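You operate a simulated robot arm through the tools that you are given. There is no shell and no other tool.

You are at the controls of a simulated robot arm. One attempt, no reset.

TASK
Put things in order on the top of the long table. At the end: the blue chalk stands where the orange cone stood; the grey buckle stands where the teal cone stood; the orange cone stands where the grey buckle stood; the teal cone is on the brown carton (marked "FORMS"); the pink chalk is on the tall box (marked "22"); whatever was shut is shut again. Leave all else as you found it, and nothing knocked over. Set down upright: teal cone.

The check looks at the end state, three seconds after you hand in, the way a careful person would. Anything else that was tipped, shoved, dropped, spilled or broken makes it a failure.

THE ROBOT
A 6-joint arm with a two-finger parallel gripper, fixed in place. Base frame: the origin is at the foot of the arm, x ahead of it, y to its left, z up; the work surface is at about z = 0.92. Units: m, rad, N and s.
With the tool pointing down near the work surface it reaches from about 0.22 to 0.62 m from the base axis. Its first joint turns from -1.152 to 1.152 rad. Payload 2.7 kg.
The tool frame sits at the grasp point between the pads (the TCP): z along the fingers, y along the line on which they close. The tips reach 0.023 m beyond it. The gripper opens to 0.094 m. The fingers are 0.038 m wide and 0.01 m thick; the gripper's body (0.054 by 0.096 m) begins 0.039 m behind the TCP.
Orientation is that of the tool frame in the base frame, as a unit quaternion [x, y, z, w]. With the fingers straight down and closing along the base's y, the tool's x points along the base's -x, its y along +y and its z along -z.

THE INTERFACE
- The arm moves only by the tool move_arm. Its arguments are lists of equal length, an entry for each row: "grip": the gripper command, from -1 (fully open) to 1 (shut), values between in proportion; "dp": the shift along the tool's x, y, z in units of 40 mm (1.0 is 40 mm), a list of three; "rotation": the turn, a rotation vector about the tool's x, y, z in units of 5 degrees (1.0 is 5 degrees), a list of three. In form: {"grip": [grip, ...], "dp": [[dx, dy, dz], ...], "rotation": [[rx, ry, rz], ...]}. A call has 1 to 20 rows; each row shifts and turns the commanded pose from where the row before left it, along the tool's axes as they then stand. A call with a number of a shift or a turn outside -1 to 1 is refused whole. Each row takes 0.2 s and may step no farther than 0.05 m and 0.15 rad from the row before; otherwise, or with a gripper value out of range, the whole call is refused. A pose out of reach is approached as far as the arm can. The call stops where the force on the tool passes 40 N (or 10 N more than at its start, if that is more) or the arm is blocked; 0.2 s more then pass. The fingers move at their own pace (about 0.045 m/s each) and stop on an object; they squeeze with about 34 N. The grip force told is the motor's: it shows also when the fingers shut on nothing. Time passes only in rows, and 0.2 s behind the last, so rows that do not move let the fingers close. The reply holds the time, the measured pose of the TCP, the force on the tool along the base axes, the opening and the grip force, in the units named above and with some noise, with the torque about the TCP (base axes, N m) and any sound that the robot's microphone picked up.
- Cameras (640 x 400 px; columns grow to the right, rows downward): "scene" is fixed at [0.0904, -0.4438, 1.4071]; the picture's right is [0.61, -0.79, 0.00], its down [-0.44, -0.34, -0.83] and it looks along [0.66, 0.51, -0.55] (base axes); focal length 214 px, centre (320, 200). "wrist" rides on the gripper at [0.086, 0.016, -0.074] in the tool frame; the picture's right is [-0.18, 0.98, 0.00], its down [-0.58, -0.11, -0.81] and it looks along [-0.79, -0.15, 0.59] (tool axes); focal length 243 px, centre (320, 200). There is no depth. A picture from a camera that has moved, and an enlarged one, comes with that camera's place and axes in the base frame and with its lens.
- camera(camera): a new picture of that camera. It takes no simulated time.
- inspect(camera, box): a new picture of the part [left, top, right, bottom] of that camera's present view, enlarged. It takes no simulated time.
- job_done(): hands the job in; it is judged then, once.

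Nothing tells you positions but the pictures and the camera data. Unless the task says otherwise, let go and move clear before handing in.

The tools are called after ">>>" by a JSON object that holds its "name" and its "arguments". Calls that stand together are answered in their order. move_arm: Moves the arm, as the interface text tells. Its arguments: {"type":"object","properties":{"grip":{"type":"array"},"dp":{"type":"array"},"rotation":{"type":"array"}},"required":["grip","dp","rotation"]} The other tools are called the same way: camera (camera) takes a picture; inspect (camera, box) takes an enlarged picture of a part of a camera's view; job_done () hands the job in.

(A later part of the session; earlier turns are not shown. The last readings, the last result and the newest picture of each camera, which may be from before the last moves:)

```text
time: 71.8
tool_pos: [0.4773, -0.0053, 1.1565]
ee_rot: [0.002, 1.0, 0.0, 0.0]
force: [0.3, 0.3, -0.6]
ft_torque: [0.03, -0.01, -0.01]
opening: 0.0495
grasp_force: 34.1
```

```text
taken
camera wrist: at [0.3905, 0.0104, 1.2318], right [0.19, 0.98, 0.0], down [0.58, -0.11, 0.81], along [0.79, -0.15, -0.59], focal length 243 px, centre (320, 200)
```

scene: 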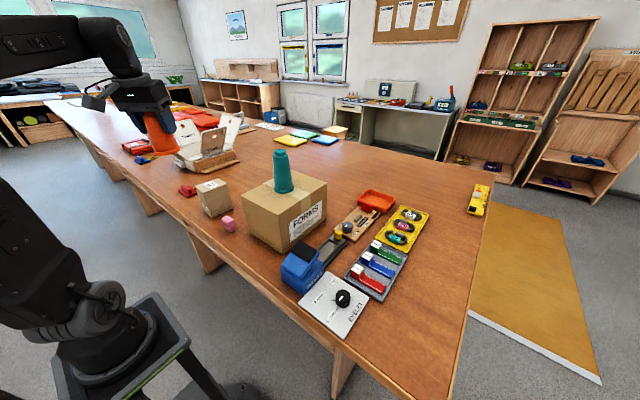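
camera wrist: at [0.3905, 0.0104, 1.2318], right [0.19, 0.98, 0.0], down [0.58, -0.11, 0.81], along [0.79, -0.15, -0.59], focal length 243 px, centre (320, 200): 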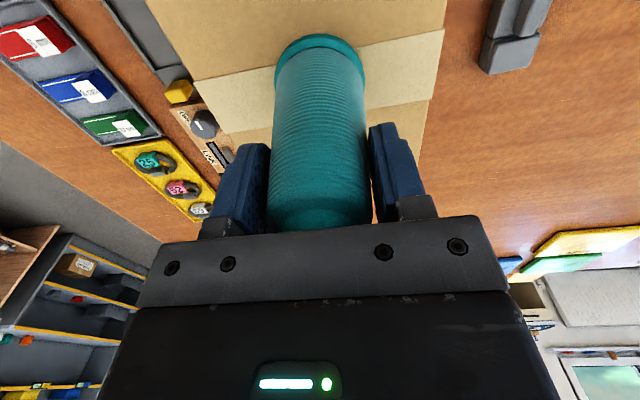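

Gripped. I'm lifting 16 mm, shifting to about (0.412, -0.048), and lowering close to the carton.

>>> {"name": "move_arm", "arguments": {"grip": [1, 1, 1, 1, 1, 1, 1, 1], "dp": [[0, 0, -0.2], [0, 0, -0.2], [0.54, -0.355, 0], [0.54, -0.355, 0], [0.54, -0.355, 0], [0, 0, 0.15], [0, 0, 0.15], [0, 0, 0]], "rotation": [[0, 0, 0], [0, 0, 0], [0, 0, 0], [0, 0, 0], [0, 0, 0], [0, 0, 0], [0, 0, 0], [0, 0, 0]]}}

>>> {"name": "inspect", "arguments": {"camera": "scene", "box": [230, 140, 340, 250]}}

```text
time: 73.6
tool_pos: [0.4122, -0.0497, 1.1608]
ee_rot: [0.002, 1.0, 0.0, 0.001]
force: [-1.0, -0.2, -1.7]
ft_torque: [-0.02, -0.01, -0.01]
opening: 0.0492
grasp_force: 34.1
```

```text
3.64 times, centred on (285, 195) of scene
camera zoom: at [0.0904, -0.4438, 1.4071], right [0.61, -0.79, 0.0], down [-0.44, -0.34, -0.83], along [0.66, 0.51, -0.55], focal length 780 px, centre (447, 218)
```

zoom: 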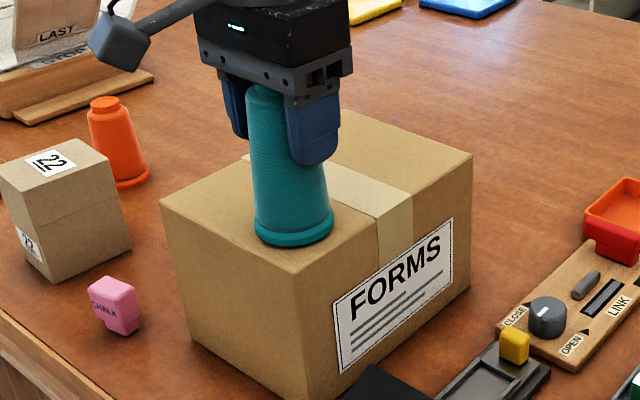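

>>> {"name": "move_arm", "arguments": {"grip": [1, 1], "dp": [[0, 0, 0.07], [0, 0, 0]], "rotation": [[0, 0, 0], [0, 0, 0]]}}

>>> {"name": "move_arm", "arguments": {"grip": [1, 1], "dp": [[0, 0, 0.04], [0, 0, 0]], "rotation": [[0, 0, 0], [0, 0, 0]]}}

```text
time: 74.2
tool_pos: [0.4131, -0.0494, 1.1571]
ee_rot: [0.002, 1.0, 0.0, 0.0]
force: [-0.1, 0.0, -2.1]
ft_torque: [-0.01, -0.01, -0.04]
opening: 0.0497
grasp_force: 34.1
```

```text
time: 74.8
tool_pos: [0.4121, -0.0497, 1.1569]
ee_rot: [0.001, 1.0, 0.0, 0.0]
force: [-1.0, 0.6, 6.4]
ft_torque: [0.04, 0.22, -0.04]
opening: 0.0495
grasp_force: 33.8
```

Contact is light (about 8 N). I'm releasing and rising clear.

>>> {"name": "move_arm", "arguments": {"grip": [-0.08, -0.12, -0.16, -0.2, -0.3, -0.5, -0.7, -1, -1, -1], "dp": [[0, 0, 0], [0, 0, 0], [0, 0, 0], [0, 0, 0], [0, 0, 0], [0, 0, 0], [0, 0, 0], [0, 0, 0], [0, 0, 0], [0, 0, 0]], "rotation": [[0, 0, 0], [0, 0, 0], [0, 0, 0], [0, 0, 0], [0, 0, 0], [0, 0, 0], [0, 0, 0], [0, 0, 0], [0, 0, 0], [0, 0, 0]]}}

>>> {"name": "move_arm", "arguments": {"grip": [-1, -1, -1, -1, -1], "dp": [[0, 0, -0.5], [0, 0, -0.8], [0, 0, -0.8], [0, 0, -0.8], [0, 0, 0]], "rotation": [[0, 0, 0], [0, 0, 0], [0, 0, 0], [0, 0, 0], [0, 0, 0]]}}

>>> {"name": "inspect", "arguments": {"camera": "scene", "box": [200, 80, 360, 260]}}

```text
time: 77.0
tool_pos: [0.4132, -0.0492, 1.1557]
ee_rot: [0.002, 1.0, 0.0, 0.0]
force: [0.4, 0.3, 0.6]
ft_torque: [0.0, -0.01, -0.03]
opening: 0.0941
grasp_force: 0.0
```

```text
time: 78.2
tool_pos: [0.4133, -0.0489, 1.2718]
ee_rot: [0.002, 1.0, 0.0, -0.001]
force: [-0.6, 0.3, -1.0]
ft_torque: [-0.02, -0.04, 0.01]
opening: 0.0941
grasp_force: 0.1
```

```text
2.22 times, centred on (280, 170) of scene
camera zoom: at [0.0904, -0.4438, 1.4071], right [0.61, -0.79, 0.0], down [-0.44, -0.34, -0.83], along [0.66, 0.51, -0.55], focal length 477 px, centre (409, 267)
```

zoom: 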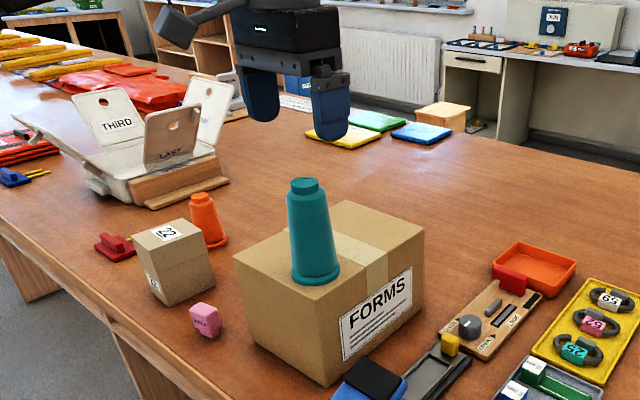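

Teal stands stably on the carton. Now I'll move left to free space and turn the gripper half around, so that the camera bracket will not meet the carton when reaching behind it.

>>> {"name": "move_arm", "arguments": {"grip": [-1, -1, -1, -1, -1, -1, -1, -1, -1, -1, -1, -1, -1, -1, -1], "dp": [[0, 0.92, 0], [0, 0.92, 0], [0, 0.92, 0], [0, 0.92, 0], [0, 0.92, 0], [0, 0.92, 0], [0, 0, 0], [0, 0, 0], [0, 0, 0], [0, 0, 0], [0, 0, 0], [0, 0, 0], [0, 0, 0], [0, 0, 0], [0, 0, 0]], "rotation": [[0, 0, 0], [0, 0, 0], [0, 0, 0], [0, 0, 0], [0, 0, 0], [0, 0, 0], [0, 0, -1], [0, 0, -1], [0, 0, -1], [0, 0, -1], [0, 0, -1], [0, 0, -1], [0, 0, -1], [0, 0, -1], [0, 0, -1]]}}

>>> {"name": "move_arm", "arguments": {"grip": [-1, -1, -1, -1, -1, -1, -1, -1, -1, -1, -1, -1, -1, -1, -1], "dp": [[0, 0, 0], [0, 0, 0], [0, 0, 0], [0, 0, 0], [0, 0, 0], [0, 0, 0], [0, 0, 0], [0, 0, 0], [0, 0, 0], [0, 0, 0], [0, 0, 0], [0, 0, 0], [0, 0, 0], [0, 0, 0], [0, 0, 0]], "rotation": [[0, 0, -1], [0, 0, -1], [0, 0, -1], [0, 0, -1], [0, 0, -1], [0, 0, -1], [0, 0, -1], [0, 0, -1], [0, 0, -1], [0, 0, -1], [0, 0, -1], [0, 0, -1], [0, 0, -1], [0, 0, -1], [0, 0, 0]]}}

>>> {"name": "camera", "arguments": {"camera": "scene"}}

```text
time: 81.4
tool_pos: [0.4139, 0.1708, 1.2714]
ee_rot: [-0.382, 0.924, 0.0, 0.0]
force: [0.1, 0.7, 0.2]
ft_torque: [0.01, 0.01, 0.01]
opening: 0.0942
grasp_force: 0.0
```

```text
time: 84.6
tool_pos: [0.4138, 0.1721, 1.2722]
ee_rot: [0.843, -0.538, -0.001, 0.0]
force: [-0.6, 0.3, 0.4]
ft_torque: [0.03, 0.02, 0.02]
opening: 0.0941
grasp_force: 0.0
```

```text
taken
```

scene: 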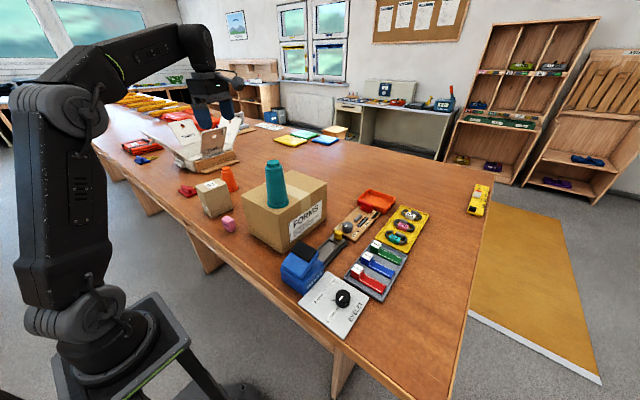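

The wrist turns freely. I'm continuing to a half turn plus the chalk's 7.5°.

>>> {"name": "move_arm", "arguments": {"grip": [-1, -1, -1, -1, -1, -1, -1, -1, -1, -1, -1, -1, -1, -1, -1, -1], "dp": [[0, 0, 0], [0, 0, 0], [0, 0, 0], [0, 0, 0], [0, 0, 0], [0, 0, 0], [0, 0, 0], [0, 0, 0], [0, 0, 0], [0, 0, 0], [0, 0, 0], [0, 0, 0], [0, 0, 0], [0, 0, 0], [0, 0, 0], [0, 0, 0]], "rotation": [[0, 0, -1], [0, 0, -1], [0, 0, -1], [0, 0, -1], [0, 0, -1], [0, 0, -1], [0, 0, -1], [0, 0, -1], [0, 0, -1], [0, 0, -1], [0, 0, -1], [0, 0, -1], [0, 0, -1], [0, 0, -1], [0, 0, -0.5], [0, 0, 0]]}}

>>> {"name": "camera", "arguments": {"camera": "wrist"}}

```text
time: 88.0
tool_pos: [0.4138, 0.1705, 1.2718]
ee_rot: [0.998, 0.065, -0.001, 0.0]
force: [-0.3, -0.2, 0.0]
ft_torque: [-0.01, -0.02, 0.01]
opening: 0.0941
grasp_force: 0.0
```

```text
taken
camera wrist: at [0.5012, 0.1666, 1.3466], right [-0.06, -1.0, 0.0], down [-0.59, 0.03, 0.81], along [-0.8, 0.05, -0.59], focal length 243 px, centre (320, 200)
```

wrist: 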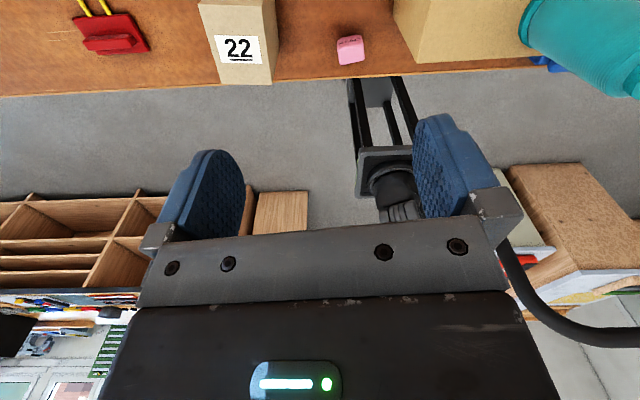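

The tool now faces inward with the camera on the far side. I'll tilt the fingers 13° outward and test the reach in the free area left of the chalk.

>>> {"name": "move_arm", "arguments": {"grip": [-1, -1, -1, -1, -1, -1, -1, -1, -1, -1, -1], "dp": [[0, 0, 0], [0, 0, 0], [0, 0, 0], [0.341, 0.141, 0.782], [0.341, 0.141, 0.782], [0.341, 0.141, 0.782], [0.341, 0.141, 0.782], [0.341, 0.141, 0.782], [0.341, 0.141, 0.782], [0.341, 0.141, 0.782], [0, 0, 0]], "rotation": [[0, 0.867, 0], [0, 0.867, 0], [0, 0.866, 0], [0, 0, 0], [0, 0, 0], [0, 0, 0], [0, 0, 0], [0, 0, 0], [0, 0, 0], [0, 0, 0], [0, 0, 0]]}}

>>> {"name": "move_arm", "arguments": {"grip": [-1, -1, -1, -1], "dp": [[0.463, 0.017, 0.808], [0.463, 0.017, 0.808], [0.463, 0.017, 0.808], [0, 0, 0]], "rotation": [[0, 0, 0], [0, 0, 0], [0, 0, 0], [0, 0, 0]]}}

>>> {"name": "inspect", "arguments": {"camera": "scene", "box": [180, 80, 340, 240]}}

>>> {"name": "camera", "arguments": {"camera": "wrist"}}

```text
time: 90.4
tool_pos: [0.5593, 0.1502, 1.0781]
ee_rot: [0.992, 0.063, 0.113, -0.007]
force: [0.1, 0.3, 0.1]
ft_torque: [0.03, 0.02, 0.01]
opening: 0.094
grasp_force: 0.1
```

```text
time: 91.4
tool_pos: [0.6337, 0.1586, 0.9968]
ee_rot: [0.992, 0.063, 0.113, -0.007]
force: [-0.1, 0.2, 0.3]
ft_torque: [-0.02, 0.01, -0.03]
opening: 0.0938
grasp_force: 0.1
```

```text
2.50 times, centred on (260, 160) of scene
camera zoom: at [0.0904, -0.4438, 1.4071], right [0.61, -0.79, 0.0], down [-0.44, -0.34, -0.83], along [0.66, 0.51, -0.55], focal length 536 px, centre (470, 300)
```

zoom: 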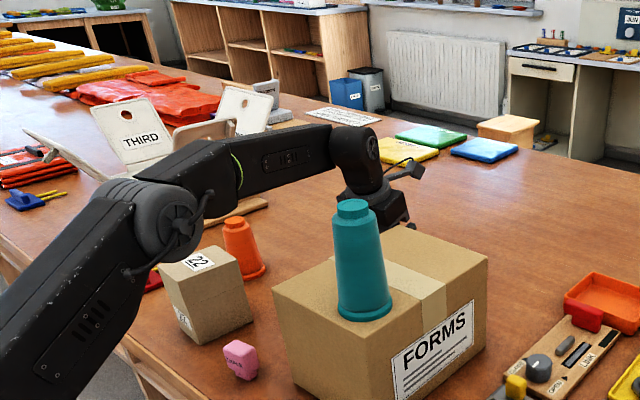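

```text
taken
camera wrist: at [0.7025, 0.1519, 1.0888], right [-0.05, -1.0, -0.04], down [-0.76, 0.01, 0.65], along [-0.65, 0.07, -0.75], focal length 243 px, centre (320, 200)
```

wrist: 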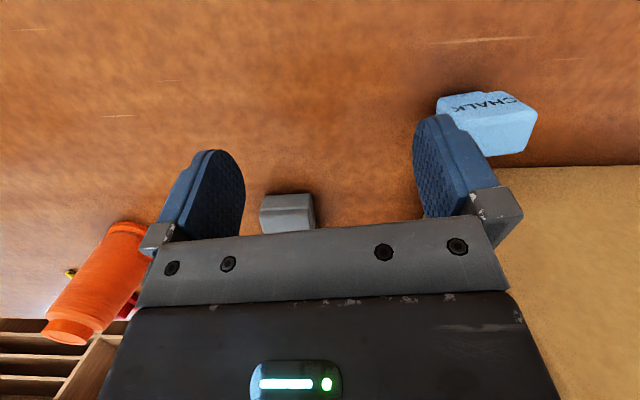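

Reach is fine here with a 13° tilt. I'll zoom on the chalk from this side to confirm its place.

>>> {"name": "inspect", "arguments": {"camera": "wrist", "box": [400, 60, 560, 180]}}

```text
3.33 times, centred on (480, 120) of wrist
camera zoom: at [0.7025, 0.1519, 1.0888], right [-0.05, -1.0, -0.04], down [-0.76, 0.01, 0.65], along [-0.65, 0.07, -0.75], focal length 809 px, centre (-213, 467)
```

zoom: 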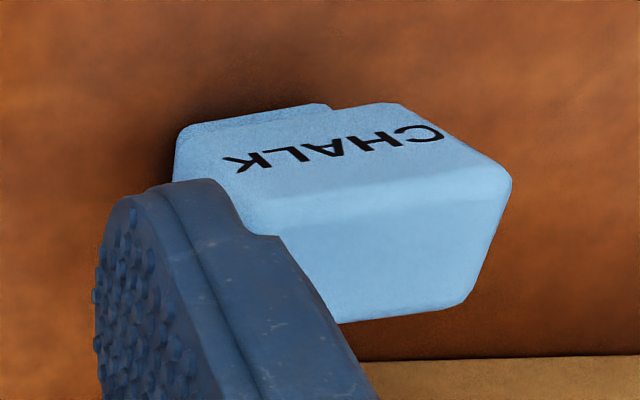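

The chalk's centre is confirmed near (0.640, 0.0705) and the carton's far face is at x of about 0.588. I'm raising a little and sliding right to straddle above the chalk.

>>> {"name": "move_arm", "arguments": {"grip": [-1, -1, -1, -1, -1], "dp": [[0.056, 0, -0.223], [0.049, 0.738, 0.012], [0.049, 0.738, 0.012], [0.049, 0.738, 0.012], [0, 0, 0]], "rotation": [[0, 0.2, 0], [0, 0, 0], [0, 0, 0], [0, 0, 0], [0, 0, 0]]}}

>>> {"name": "camera", "arguments": {"camera": "wrist"}}

>>> {"name": "inspect", "arguments": {"camera": "scene", "box": [220, 110, 340, 230]}}

```text
time: 92.6
tool_pos: [0.6431, 0.0922, 1.0044]
ee_rot: [0.991, 0.054, 0.125, -0.003]
force: [0.8, 2.3, 0.9]
ft_torque: [-0.22, 0.14, -0.14]
opening: 0.094
grasp_force: 0.1
out of reach, approached as far as the arm can: row 4
```

```text
taken
camera wrist: at [0.7106, 0.0845, 1.0982], right [-0.07, -1.0, -0.04], down [-0.77, 0.03, 0.64], along [-0.63, 0.07, -0.77], focal length 243 px, centre (320, 200)
```

wrist: 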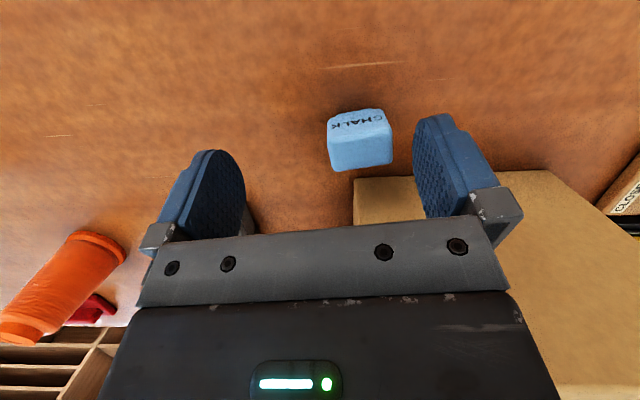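

```text
3.33 times, centred on (280, 170) of scene
camera zoom: at [0.0904, -0.4437, 1.4071], right [0.61, -0.79, 0.0], down [-0.44, -0.34, -0.83], along [0.66, 0.51, -0.55], focal length 715 px, centre (453, 300)
```

zoom: 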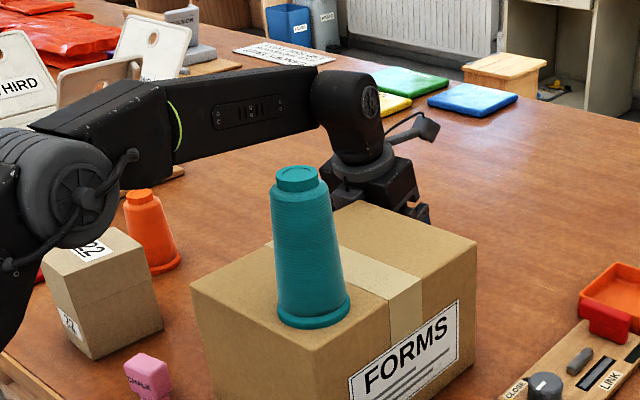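

The arm stopped at its reach limit, short of the chalk by 2 cm to the side. I'll check the resting force before adjusting.

>>> {"name": "move_arm", "arguments": {"grip": [-1], "dp": [[0, 0, 0]], "rotation": [[0, 0, 0]]}}

>>> {"name": "inspect", "arguments": {"camera": "wrist", "box": [280, 80, 440, 230]}}

>>> {"name": "inspect", "arguments": {"camera": "scene", "box": [260, 120, 330, 190]}}

```text
time: 93.0
tool_pos: [0.6444, 0.0935, 1.0044]
ee_rot: [0.991, 0.053, 0.123, -0.002]
force: [1.1, 3.1, 1.3]
ft_torque: [-0.21, 0.13, -0.17]
opening: 0.094
grasp_force: 0.1
```

```text
2.67 times, centred on (360, 155) of wrist
camera zoom: at [0.7105, 0.0845, 1.0981], right [-0.07, -1.0, -0.04], down [-0.77, 0.03, 0.64], along [-0.64, 0.07, -0.77], focal length 647 px, centre (213, 320)
```

zoom: 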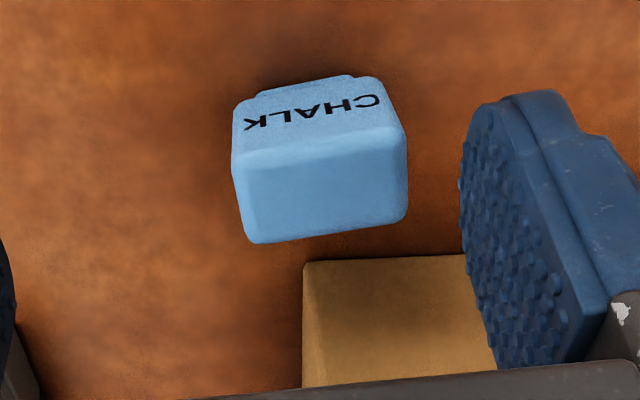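

```text
5.71 times, centred on (295, 155) of scene
camera zoom: at [0.0904, -0.4437, 1.4071], right [0.61, -0.79, 0.0], down [-0.44, -0.34, -0.83], along [0.66, 0.51, -0.55], focal length 1226 px, centre (463, 457)
```

zoom: 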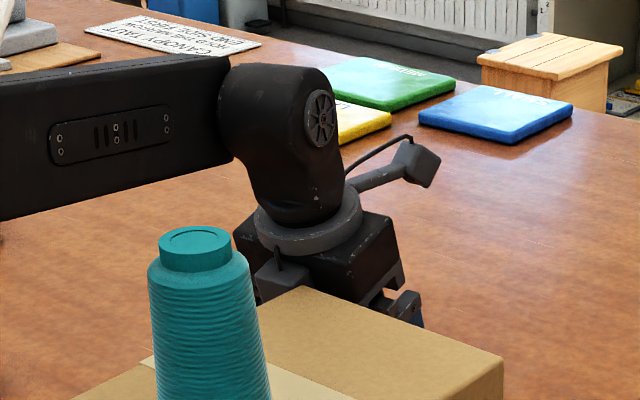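

There is a lasting 3 N sideways force and a small grey block on the gripper's back is near the carton edge, so I may be touching it. I'm backing off to the left at once and checking that the carton hasn't moved.

>>> {"name": "move_arm", "arguments": {"grip": [-1, -1, -1], "dp": [[0, -0.6, 0], [0, -0.6, 0], [0, 0, 0]], "rotation": [[0, 0, 0], [0, 0, 0], [0, 0, 0]]}}

>>> {"name": "inspect", "arguments": {"camera": "scene", "box": [220, 160, 348, 240]}}

>>> {"name": "inspect", "arguments": {"camera": "scene", "box": [240, 100, 320, 180]}}

```text
time: 93.8
tool_pos: [0.64, 0.1408, 1.0044]
ee_rot: [0.99, 0.063, 0.122, -0.007]
force: [0.5, 0.3, -0.7]
ft_torque: [0.02, 0.04, -0.01]
opening: 0.0939
grasp_force: 0.0
```

```text
5.00 times, centred on (284, 200) of scene
camera zoom: at [0.0904, -0.4438, 1.4071], right [0.61, -0.79, 0.0], down [-0.44, -0.34, -0.83], along [0.66, 0.51, -0.55], focal length 1072 px, centre (500, 200)
```

zoom: 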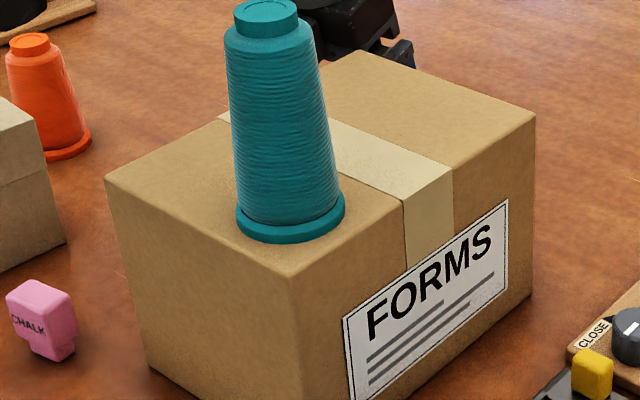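

```text
5.00 times, centred on (280, 140) of scene
camera zoom: at [0.0904, -0.4438, 1.4071], right [0.61, -0.79, 0.0], down [-0.44, -0.34, -0.83], along [0.66, 0.51, -0.55], focal length 1072 px, centre (520, 500)
```

zoom: 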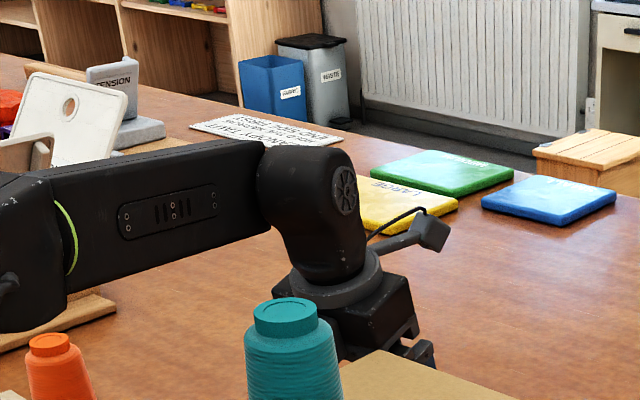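

The carton's corners are exactly where they were, and the force is gone. I'll use the normal wrist side instead, with yaw about -5° so the camera stays clear of the carton; retreating and turning back.

>>> {"name": "move_arm", "arguments": {"grip": [-1, -1, -1, -1, -1, -1, -1, -1, -1, -1, -1, -1, -1, -1, -1, -1, -1, -1, -1, -1], "dp": [[-0.398, -0.193, -0.78], [-0.398, -0.193, -0.78], [-0.398, -0.193, -0.78], [-0.398, -0.193, -0.78], [0, 0, 0], [0, 0, 0], [0, 0, 0], [0, 0, 0], [0, 0, 0], [0, 0, 0], [0, 0, 0], [0, 0, 0], [0, 0, 0], [0, 0, 0], [0, 0, 0], [0, 0, 0], [0, 0, 0], [0, 0, 0], [0, 0, 0], [0, 0, 0]], "rotation": [[0, 0, 0], [0, 0, 0], [0, 0, 0], [0, 0, 0], [0, -0.933, 0], [0, -0.933, 0], [0, -0.933, 0], [0, 0, 1], [0, 0, 1], [0, 0, 1], [0, 0, 1], [0, 0, 1], [0, 0, 1], [0, 0, 1], [0, 0, 1], [0, 0, 1], [0, 0, 1], [0, 0, 1], [0, 0, 1], [0, 0, 1]]}}

>>> {"name": "move_arm", "arguments": {"grip": [-1, -1, -1, -1, -1, -1, -1, -1, -1, -1, -1, -1, -1, -1, -1, -1, -1, -1, -1, -1], "dp": [[0, 0, 0], [0, 0, 0], [0, 0, 0], [0, 0, 0], [0, 0, 0], [0, 0, 0], [0, 0, 0], [0, 0, 0], [0, 0, 0], [0, 0, 0], [0, 0, 0], [0, 0, 0], [0, 0, 0], [0, 0, 0], [0, 0, 0], [0, 0, 0], [0, 0, 0], [0, 0, 0], [0, 0, 0], [0, 0, 0]], "rotation": [[0, 0, 1], [0, 0, 1], [0, 0, 1], [0, 0, 1], [0, 0, 1], [0, 0, 1], [0, 0, 1], [0, 0, 1], [0, 0, 1], [0, 0, 1], [0, 0, 1], [0, 0, 1], [0, 0, 1], [0, 0, 1], [0, 0, 1], [0, 0, 1], [0, 0, 1], [0, 0, 1], [0, 0, 1], [0, 0, 1]]}}

>>> {"name": "move_arm", "arguments": {"grip": [-1, -1, -1, -1, -1, -1, -1], "dp": [[0, 0, 0], [0, 0, 0], [0, 0, 0], [0, 0, 0], [0, 0, 0], [0, 0, 0], [0, 0, 0]], "rotation": [[0, 0, 1], [0, 0, 1], [0, 0, 1], [0, 0, 1], [0, 0, 1], [0, 0, 0.44], [0, 0, 0]]}}

>>> {"name": "camera", "arguments": {"camera": "scene"}}

>>> {"name": "camera", "arguments": {"camera": "wrist"}}

```text
time: 98.0
tool_pos: [0.5436, 0.1593, 1.1106]
ee_rot: [0.875, -0.483, 0.0, 0.001]
force: [-0.1, -0.3, 0.0]
ft_torque: [-0.01, -0.01, 0.01]
opening: 0.0942
grasp_force: 0.0
```

```text
time: 102.2
tool_pos: [0.5437, 0.1595, 1.112]
ee_rot: [-0.192, 0.981, 0.0, 0.0]
force: [1.5, 0.2, -0.5]
ft_torque: [0.01, 0.01, 0.05]
opening: 0.0941
grasp_force: 0.0
```

```text
time: 103.8
tool_pos: [0.5434, 0.1596, 1.1115]
ee_rot: [0.043, 0.999, 0.0, 0.0]
force: [-0.6, 0.1, -0.1]
ft_torque: [0.0, 0.01, -0.01]
opening: 0.0941
grasp_force: 0.0
```

```text
taken
```

scene: 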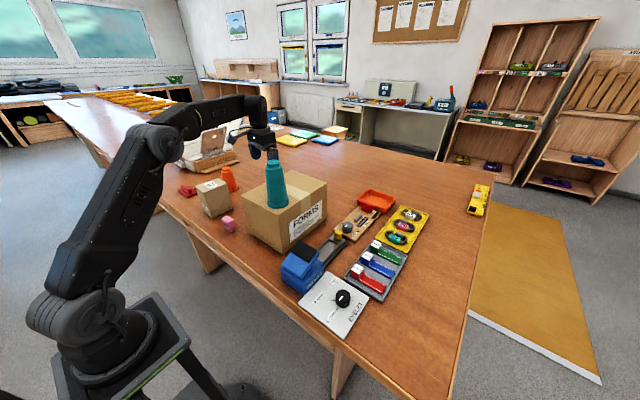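

```text
taken
camera wrist: at [0.458, 0.1825, 1.1858], right [0.27, 0.96, 0.0], down [0.57, -0.16, 0.81], along [0.78, -0.22, -0.59], focal length 243 px, centre (320, 200)
```

wrist: 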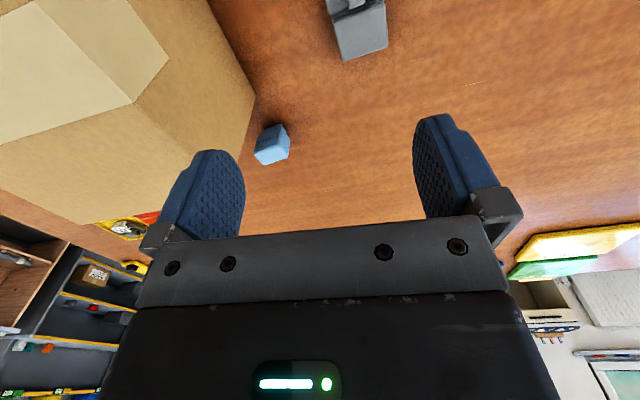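

Back to the normal side at yaw -5°. I'm now applying the outward tilt (17°) and a slight 6° left lean, and going to a point left of the chalk.

>>> {"name": "move_arm", "arguments": {"grip": [-1, -1, -1, -1, -1, -1, -1, -1, -1, -1, -1], "dp": [[0, 0, 0], [0, 0, 0], [0, 0, 0], [0, 0, 0], [0, 0, 0], [0, 0, 0], [-0.22, 0.155, 0.784], [-0.22, 0.155, 0.784], [-0.22, 0.155, 0.784], [-0.22, 0.155, 0.784], [0, 0, 0]], "rotation": [[0, -0.85, 0], [0, -0.85, 0], [0, -0.85, 0], [0, -0.85, 0], [0.6, 0, 0], [0.6, 0, 0], [0, 0, 0], [0, 0, 0], [0, 0, 0], [0, 0, 0], [0, 0, 0]]}}

>>> {"name": "camera", "arguments": {"camera": "wrist"}}

>>> {"name": "inspect", "arguments": {"camera": "scene", "box": [220, 100, 340, 220]}}

```text
time: 106.2
tool_pos: [0.6164, 0.1656, 0.9973]
ee_rot: [0.05, 0.986, -0.058, 0.145]
force: [-0.4, -0.4, 1.5]
ft_torque: [0.01, 0.02, 0.01]
opening: 0.0942
grasp_force: 0.1
```

```text
taken
camera wrist: at [0.5134, 0.1964, 1.0425], right [0.29, 0.96, -0.04], down [0.32, -0.05, 0.95], along [0.9, -0.29, -0.32], focal length 243 px, centre (320, 200)
```

wrist: 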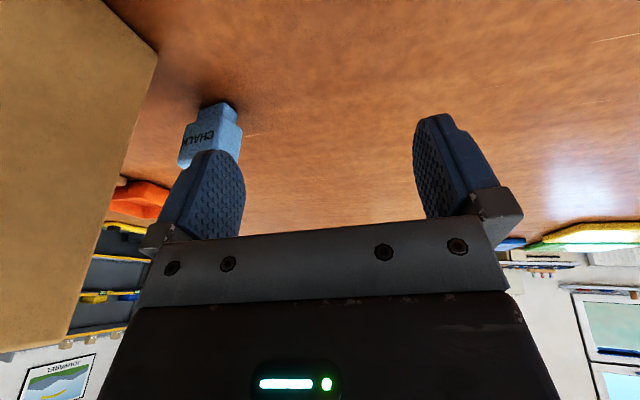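

```text
3.33 times, centred on (280, 160) of scene
camera zoom: at [0.0904, -0.4438, 1.4071], right [0.61, -0.79, 0.0], down [-0.44, -0.34, -0.83], along [0.66, 0.51, -0.55], focal length 715 px, centre (453, 333)
```

zoom: 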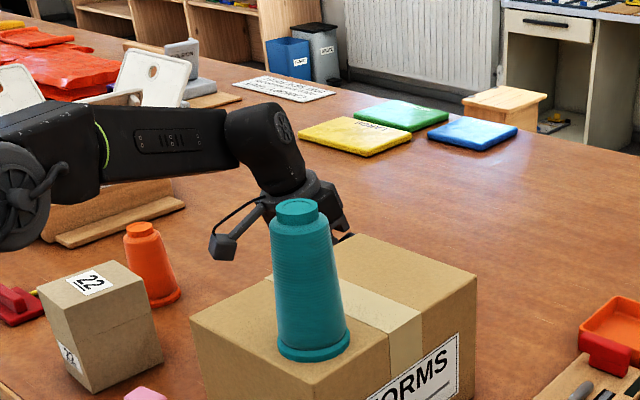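

All clear so far. I'm sliding two thirds of the way toward the chalk and checking the force.

>>> {"name": "move_arm", "arguments": {"grip": [-1, -1, -1], "dp": [[-0.354, -0.728, 0.19], [-0.354, -0.728, 0.19], [0, 0, 0]], "rotation": [[0, 0, 0], [0, 0, 0], [0, 0, 0]]}}

>>> {"name": "camera", "arguments": {"camera": "wrist"}}

>>> {"name": "inspect", "arguments": {"camera": "scene", "box": [240, 120, 320, 200]}}

```text
time: 107.0
tool_pos: [0.6401, 0.1019, 0.9991]
ee_rot: [0.05, 0.986, -0.058, 0.146]
force: [0.7, 2.8, 0.8]
ft_torque: [-0.13, 0.01, -0.09]
opening: 0.094
grasp_force: 0.2
```

```text
taken
camera wrist: at [0.538, 0.1348, 1.043], right [0.29, 0.96, -0.04], down [0.31, -0.05, 0.95], along [0.9, -0.29, -0.32], focal length 243 px, centre (320, 200)
```

wrist: 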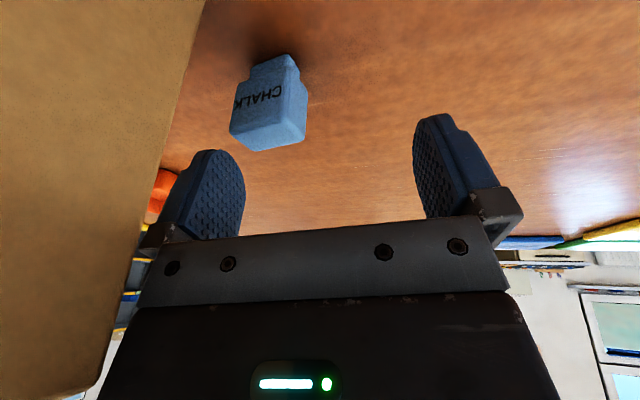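

```text
5.00 times, centred on (280, 160) of scene
camera zoom: at [0.0904, -0.4437, 1.4071], right [0.61, -0.79, 0.0], down [-0.44, -0.34, -0.83], along [0.66, 0.51, -0.55], focal length 1072 px, centre (520, 400)
```

zoom: 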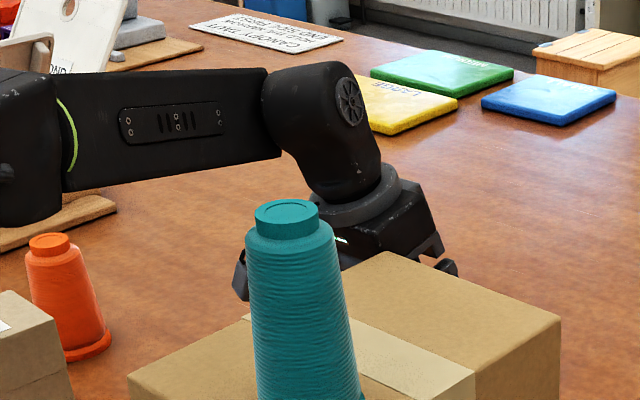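

A 2.8 N sideways force: the gripper's inner corner is just grazing the carton. I'm backing off left, then approaching again farther out.

>>> {"name": "move_arm", "arguments": {"grip": [-1, -1], "dp": [[0.06, 0.706, -0.01], [0, 0, 0]], "rotation": [[0, 0, 0], [0, 0, 0]]}}

>>> {"name": "inspect", "arguments": {"camera": "scene", "box": [220, 160, 348, 240]}}

```text
time: 107.6
tool_pos: [0.6413, 0.1309, 0.9958]
ee_rot: [0.05, 0.986, -0.058, 0.145]
force: [-0.2, 0.2, 0.1]
ft_torque: [-0.03, 0.01, 0.02]
opening: 0.0939
grasp_force: 0.2
```

```text
5.00 times, centred on (284, 200) of scene
camera zoom: at [0.0904, -0.4438, 1.4071], right [0.61, -0.79, 0.0], down [-0.44, -0.34, -0.83], along [0.66, 0.51, -0.55], focal length 1072 px, centre (500, 200)
```

zoom: 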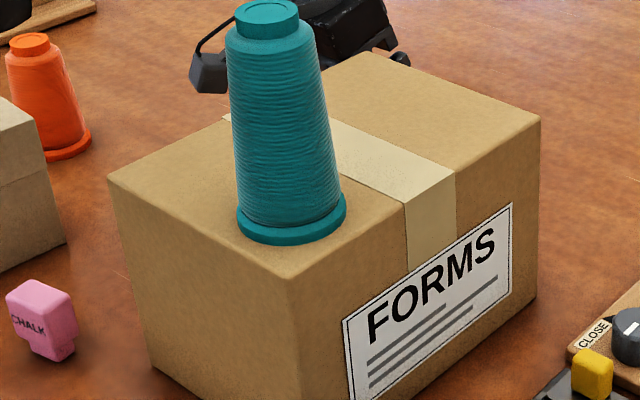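

The carton appears to have shifted by about 3 mm at its far end, so it slides easily and I must not touch it again. I'm moving along the outer limit of reach in small steps.

>>> {"name": "move_arm", "arguments": {"grip": [-1, -1, -1], "dp": [[-0.098, -0.31, 0.076], [-0.098, -0.31, 0.076], [0, 0, 0]], "rotation": [[0, 0, 0], [0, 0, 0], [0, 0, 0]]}}

>>> {"name": "inspect", "arguments": {"camera": "scene", "box": [220, 160, 348, 240]}}

>>> {"name": "camera", "arguments": {"camera": "wrist"}}

```text
time: 108.4
tool_pos: [0.6462, 0.1049, 0.9955]
ee_rot: [0.049, 0.986, -0.057, 0.146]
force: [-1.1, 0.1, -0.5]
ft_torque: [0.01, 0.02, 0.04]
opening: 0.094
grasp_force: 0.0
```

```text
5.00 times, centred on (284, 200) of scene
camera zoom: at [0.0904, -0.4438, 1.4071], right [0.61, -0.79, 0.0], down [-0.44, -0.34, -0.83], along [0.66, 0.51, -0.55], focal length 1072 px, centre (500, 200)
```

zoom: 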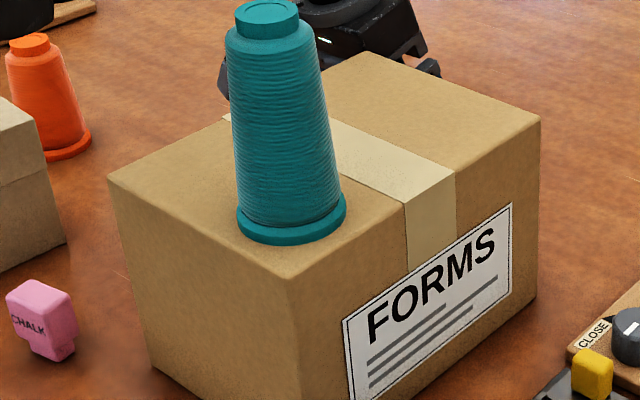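

```text
taken
camera wrist: at [0.5446, 0.1375, 1.0398], right [0.29, 0.96, -0.04], down [0.32, -0.05, 0.95], along [0.9, -0.29, -0.32], focal length 243 px, centre (320, 200)
```

wrist: 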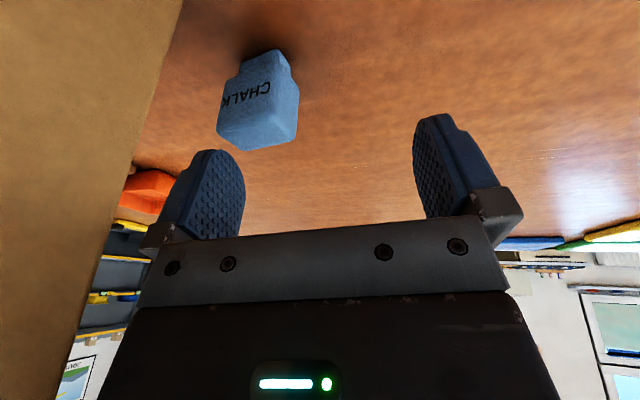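

No contact, and the carton is still. Two more small steps bring the fingers over the chalk.

>>> {"name": "move_arm", "arguments": {"grip": [-1, -1], "dp": [[-0.13, -0.403, 0.11], [0, 0, 0]], "rotation": [[0, 0, 0], [0, 0, 0]]}}

>>> {"name": "inspect", "arguments": {"camera": "scene", "box": [220, 160, 348, 240]}}

```text
time: 109.0
tool_pos: [0.651, 0.0878, 0.9939]
ee_rot: [0.05, 0.986, -0.058, 0.145]
force: [-0.1, 0.3, -0.2]
ft_torque: [0.02, -0.01, -0.05]
opening: 0.094
grasp_force: 0.1
```

```text
5.00 times, centred on (284, 200) of scene
camera zoom: at [0.0904, -0.4438, 1.4071], right [0.61, -0.79, 0.0], down [-0.44, -0.34, -0.83], along [0.66, 0.51, -0.55], focal length 1072 px, centre (500, 200)
```

zoom: 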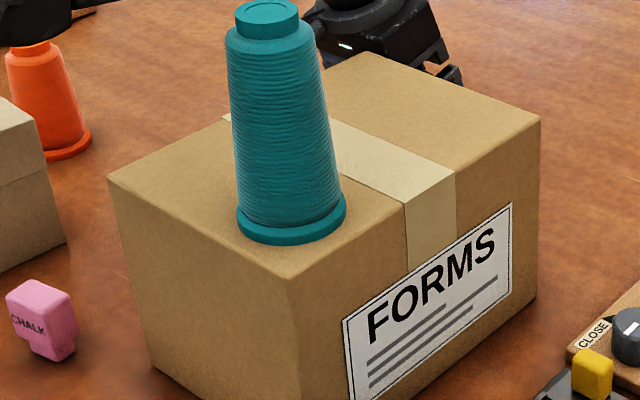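

>>> {"name": "move_arm", "arguments": {"grip": [-1, -1], "dp": [[-0.09, -0.4, 0.06], [0, 0, 0]], "rotation": [[0, 0, 0], [0, 0, 0]]}}

>>> {"name": "inspect", "arguments": {"camera": "scene", "box": [220, 160, 348, 240]}}

>>> {"name": "camera", "arguments": {"camera": "wrist"}}

```text
time: 109.6
tool_pos: [0.6524, 0.0716, 0.9939]
ee_rot: [0.05, 0.986, -0.058, 0.145]
force: [-0.5, 0.1, -0.5]
ft_torque: [0.04, 0.03, -0.02]
opening: 0.0939
grasp_force: 0.1
```

```text
5.00 times, centred on (284, 200) of scene
camera zoom: at [0.0904, -0.4438, 1.4071], right [0.61, -0.79, 0.0], down [-0.44, -0.34, -0.83], along [0.66, 0.51, -0.55], focal length 1072 px, centre (500, 200)
```

zoom: 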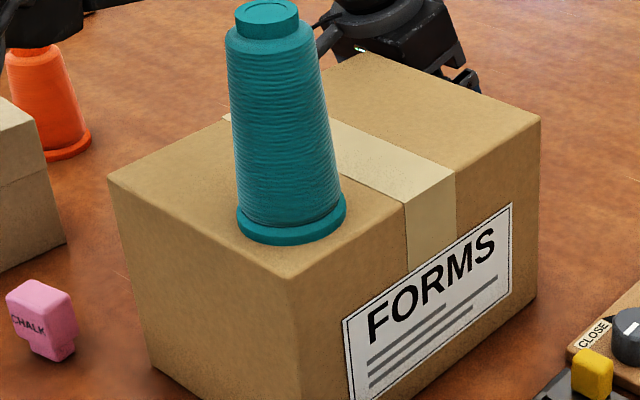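

```text
taken
camera wrist: at [0.5509, 0.1047, 1.0382], right [0.29, 0.96, -0.04], down [0.32, -0.05, 0.95], along [0.9, -0.29, -0.32], focal length 243 px, centre (320, 200)
```

wrist: 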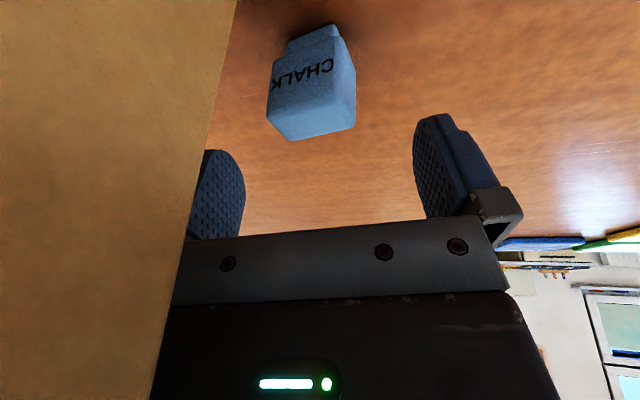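

The fingers straddle the chalk with no contact. I'm lowering 20 mm while easing the tilt slightly, which moves the gripper body away from the carton.

>>> {"name": "move_arm", "arguments": {"grip": [-1, -1, -1], "dp": [[0.073, 0.025, 0.237], [0.073, 0.025, 0.237], [0, 0, 0]], "rotation": [[0, 0.15, 0], [0, 0.15, 0], [0, 0, 0]]}}

>>> {"name": "inspect", "arguments": {"camera": "scene", "box": [220, 160, 348, 240]}}

>>> {"name": "camera", "arguments": {"camera": "wrist"}}

```text
time: 110.4
tool_pos: [0.6533, 0.0706, 0.9748]
ee_rot: [0.051, 0.988, -0.057, 0.132]
force: [-0.5, -0.1, -0.2]
ft_torque: [0.0, 0.0, 0.01]
opening: 0.094
grasp_force: 0.1
```

```text
5.00 times, centred on (284, 200) of scene
camera zoom: at [0.0904, -0.4438, 1.4071], right [0.61, -0.79, 0.0], down [-0.44, -0.34, -0.83], along [0.66, 0.51, -0.55], focal length 1072 px, centre (500, 200)
```

zoom: 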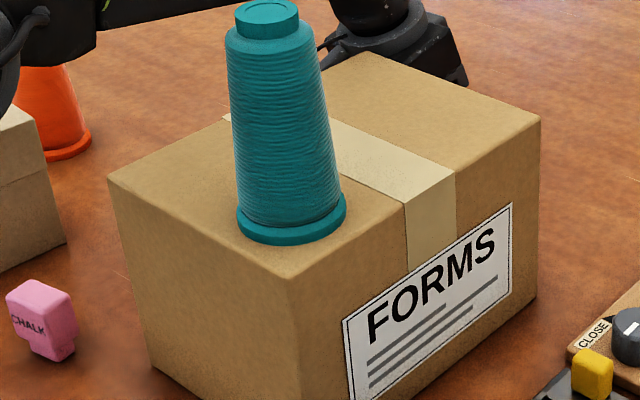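

```text
taken
camera wrist: at [0.5524, 0.1038, 1.0217], right [0.29, 0.96, -0.05], down [0.34, -0.06, 0.94], along [0.89, -0.29, -0.34], focal length 243 px, centre (320, 200)
```

wrist: 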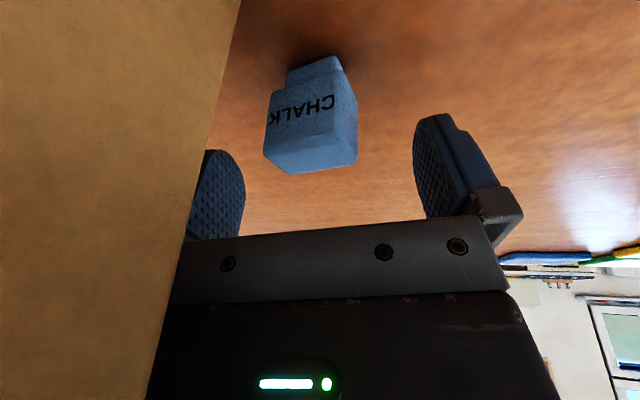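

Still no contact. I'm lowering another 8 mm for a fuller grip, then closing.

>>> {"name": "move_arm", "arguments": {"grip": [-1, -1], "dp": [[0.045, 0.02, 0.192], [0, 0, 0]], "rotation": [[0, 0, 0], [0, 0, 0]]}}

>>> {"name": "move_arm", "arguments": {"grip": [1, 1, 1, 1, 1, 1, 1], "dp": [[0, 0, 0], [0, 0, 0], [0, 0, 0], [0, 0, 0], [0, 0, 0], [0, 0, 0], [0, 0, 0]], "rotation": [[0, 0, 0], [0, 0, 0], [0, 0, 0], [0, 0, 0], [0, 0, 0], [0, 0, 0], [0, 0, 0]]}}

>>> {"name": "camera", "arguments": {"camera": "wrist"}}

>>> {"name": "inspect", "arguments": {"camera": "scene", "box": [220, 160, 348, 240]}}

```text
time: 111.0
tool_pos: [0.6523, 0.072, 0.967]
ee_rot: [0.051, 0.988, -0.057, 0.132]
force: [-0.4, 0.3, -0.2]
ft_torque: [-0.02, 0.04, -0.01]
opening: 0.0942
grasp_force: 0.1
```

```text
time: 112.6
tool_pos: [0.6536, 0.0721, 0.9672]
ee_rot: [0.051, 0.988, -0.057, 0.132]
force: [-1.0, 0.0, 3.0]
ft_torque: [0.02, 0.07, 0.04]
opening: 0.0376
grasp_force: 34.0
```

```text
taken
camera wrist: at [0.5526, 0.1045, 1.0144], right [0.29, 0.96, -0.05], down [0.34, -0.06, 0.94], along [0.9, -0.29, -0.34], focal length 243 px, centre (320, 200)
```

wrist: 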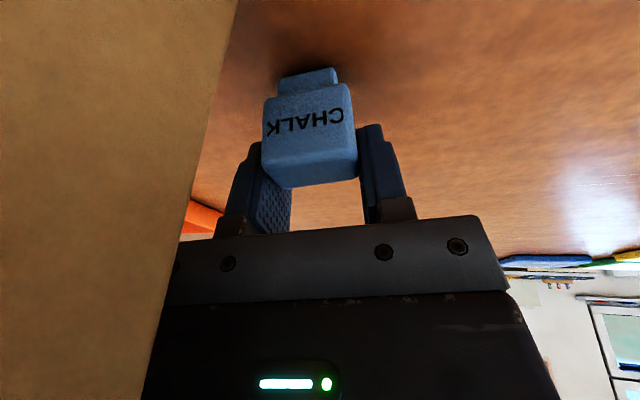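

```text
5.00 times, centred on (284, 200) of scene
camera zoom: at [0.0903, -0.4438, 1.4071], right [0.61, -0.79, 0.0], down [-0.44, -0.34, -0.83], along [0.66, 0.51, -0.55], focal length 1072 px, centre (500, 200)
```

zoom: 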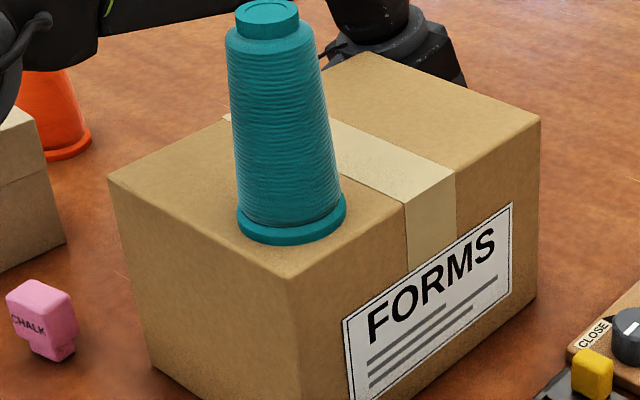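

The chalk is gripped squarely (opening 0.0376 m) and the carton is still. I'm lifting along the reverse path.

>>> {"name": "move_arm", "arguments": {"grip": [1, 1, 1], "dp": [[-0.067, -0.025, -0.24], [-0.067, -0.025, -0.24], [0, 0, 0]], "rotation": [[0, -0.15, 0], [0, -0.15, 0], [0, 0, 0]]}}

>>> {"name": "camera", "arguments": {"camera": "wrist"}}

>>> {"name": "inspect", "arguments": {"camera": "scene", "box": [220, 160, 348, 240]}}

```text
time: 113.4
tool_pos: [0.6537, 0.0705, 0.9864]
ee_rot: [0.05, 0.987, -0.058, 0.145]
force: [-0.3, 0.4, 0.0]
ft_torque: [-0.02, -0.01, -0.02]
opening: 0.0375
grasp_force: 33.2
```

```text
taken
camera wrist: at [0.5509, 0.1041, 1.0306], right [0.29, 0.96, -0.04], down [0.32, -0.05, 0.95], along [0.9, -0.29, -0.32], focal length 243 px, centre (320, 200)
```

wrist: 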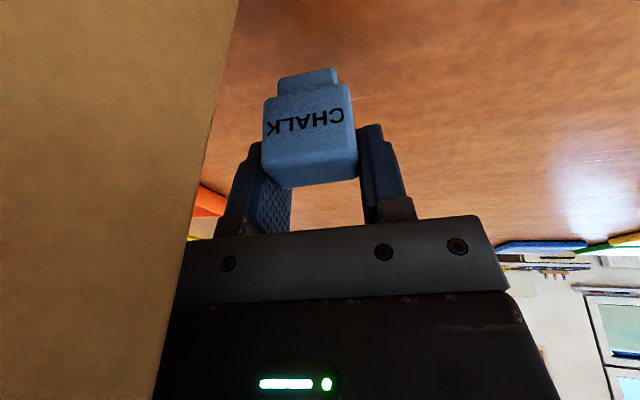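

```text
5.00 times, centred on (284, 200) of scene
camera zoom: at [0.0904, -0.4438, 1.4071], right [0.61, -0.79, 0.0], down [-0.44, -0.34, -0.83], along [0.66, 0.51, -0.55], focal length 1072 px, centre (500, 200)
```

zoom: 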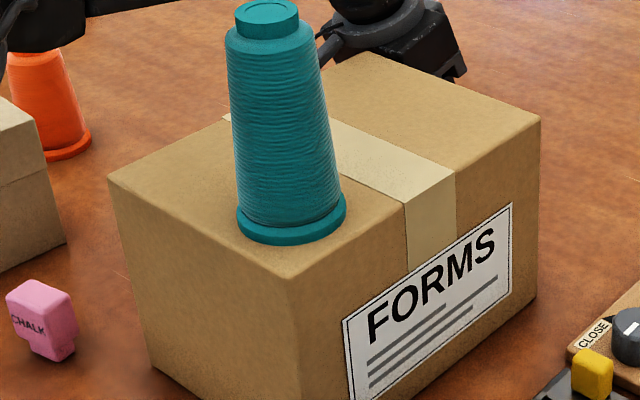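

Held and lifted. I'm sliding left out from behind the carton the way I came.

>>> {"name": "move_arm", "arguments": {"grip": [1, 1, 1, 1, 1, 1], "dp": [[0.08, 0.4, -0.08], [0.13, 0.403, -0.16], [0.098, 0.31, -0.1], [0.098, 0.31, -0.1], [0.12, 0.4, -0.12], [0, 0, 0]], "rotation": [[0, 0, 0], [0, 0, 0], [0, 0, 0], [0, 0, 0], [0, 0, 0], [0, 0, 0]]}}

>>> {"name": "camera", "arguments": {"camera": "wrist"}}

>>> {"name": "inspect", "arguments": {"camera": "scene", "box": [220, 160, 348, 240]}}

```text
time: 114.8
tool_pos: [0.6359, 0.1473, 0.9934]
ee_rot: [0.049, 0.987, -0.058, 0.145]
force: [0.2, 0.6, -0.1]
ft_torque: [-0.01, 0.0, -0.02]
opening: 0.0373
grasp_force: 34.6
```

```text
taken
camera wrist: at [0.5333, 0.1809, 1.0384], right [0.29, 0.96, -0.04], down [0.32, -0.05, 0.95], along [0.9, -0.29, -0.32], focal length 243 px, centre (320, 200)
```

wrist: 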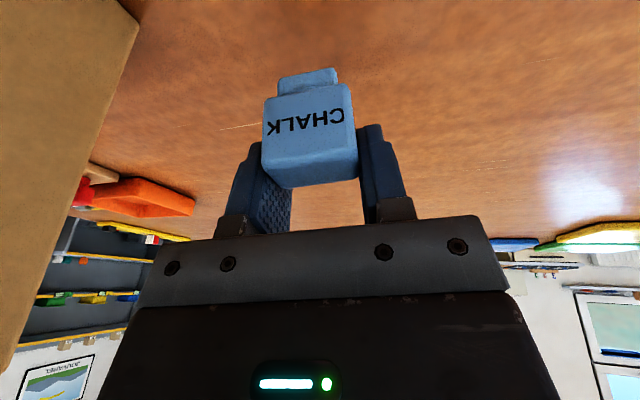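

```text
5.00 times, centred on (284, 200) of scene
camera zoom: at [0.0904, -0.4438, 1.4071], right [0.61, -0.79, 0.0], down [-0.44, -0.34, -0.83], along [0.66, 0.51, -0.55], focal length 1072 px, centre (500, 200)
```

zoom: 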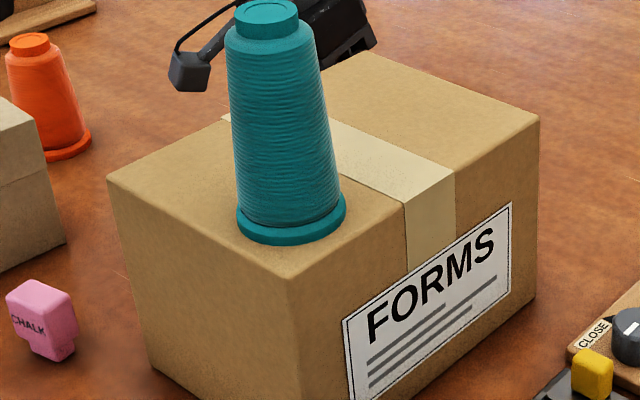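

Free of the carton with the chalk held. I'm rising and retracting, removing the side lean on the way.

>>> {"name": "move_arm", "arguments": {"grip": [1, 1, 1, 1, 1, 1, 1, 1, 1, 1, 1, 1, 1, 1, 1, 1, 1], "dp": [[0.264, -0.044, -0.777], [0.264, -0.044, -0.777], [0.264, -0.044, -0.777], [0.264, -0.044, -0.777], [0, 0, 0], [0, 0, 0], [0, 0, 0], [0.385, -0.01, -0.799], [0.385, -0.01, -0.799], [0.385, -0.01, -0.799], [0.385, -0.01, -0.799], [0.385, -0.01, -0.799], [0.385, -0.01, -0.799], [0.649, -0.647, -0.267], [0.649, -0.647, -0.267], [0.649, -0.647, -0.267], [0, 0, 0]], "rotation": [[0, 0, 0], [0, 0, 0], [0, 0, 0], [0, 0, 0], [-0.6, 0, 0], [-0.6, 0, 0], [0, 0.3, 0], [0, 0, 0], [0, 0, 0], [0, 0, 0], [0, 0, 0], [0, 0, 0], [0, 0, 0], [0, 0, 0], [0, 0, 0], [0, 0, 0], [0, 0, 0]]}}

>>> {"name": "camera", "arguments": {"camera": "wrist"}}

>>> {"name": "camera", "arguments": {"camera": "scene"}}

```text
time: 118.4
tool_pos: [0.3262, 0.0982, 1.2711]
ee_rot: [0.042, 0.99, -0.005, 0.134]
force: [-0.1, -0.8, -0.9]
ft_torque: [0.0, 0.0, -0.03]
opening: 0.0374
grasp_force: 33.7
```

```text
taken
camera wrist: at [0.2253, 0.1236, 1.3197], right [0.26, 0.96, 0.05], down [0.33, -0.14, 0.93], along [0.91, -0.23, -0.36], focal length 243 px, centre (320, 200)
```

wrist: 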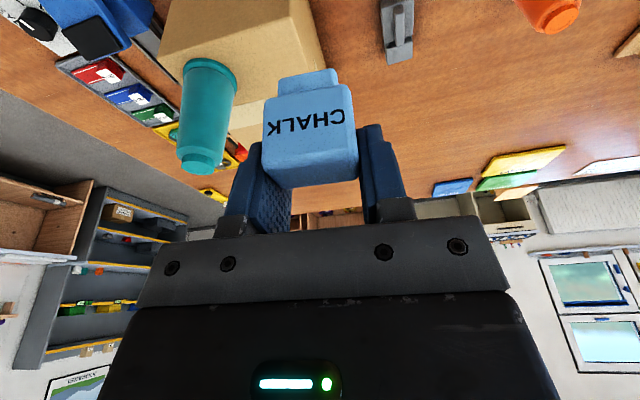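

```text
taken
```

scene: 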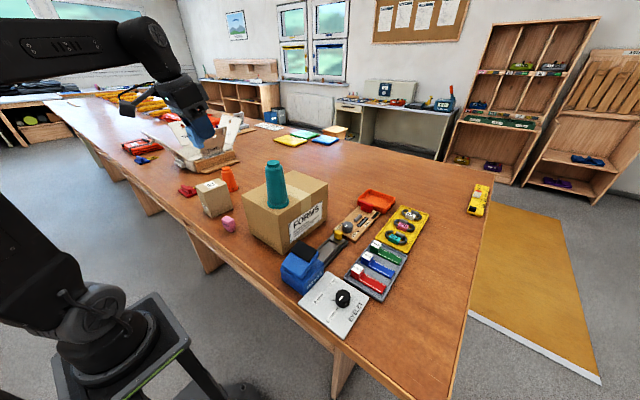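

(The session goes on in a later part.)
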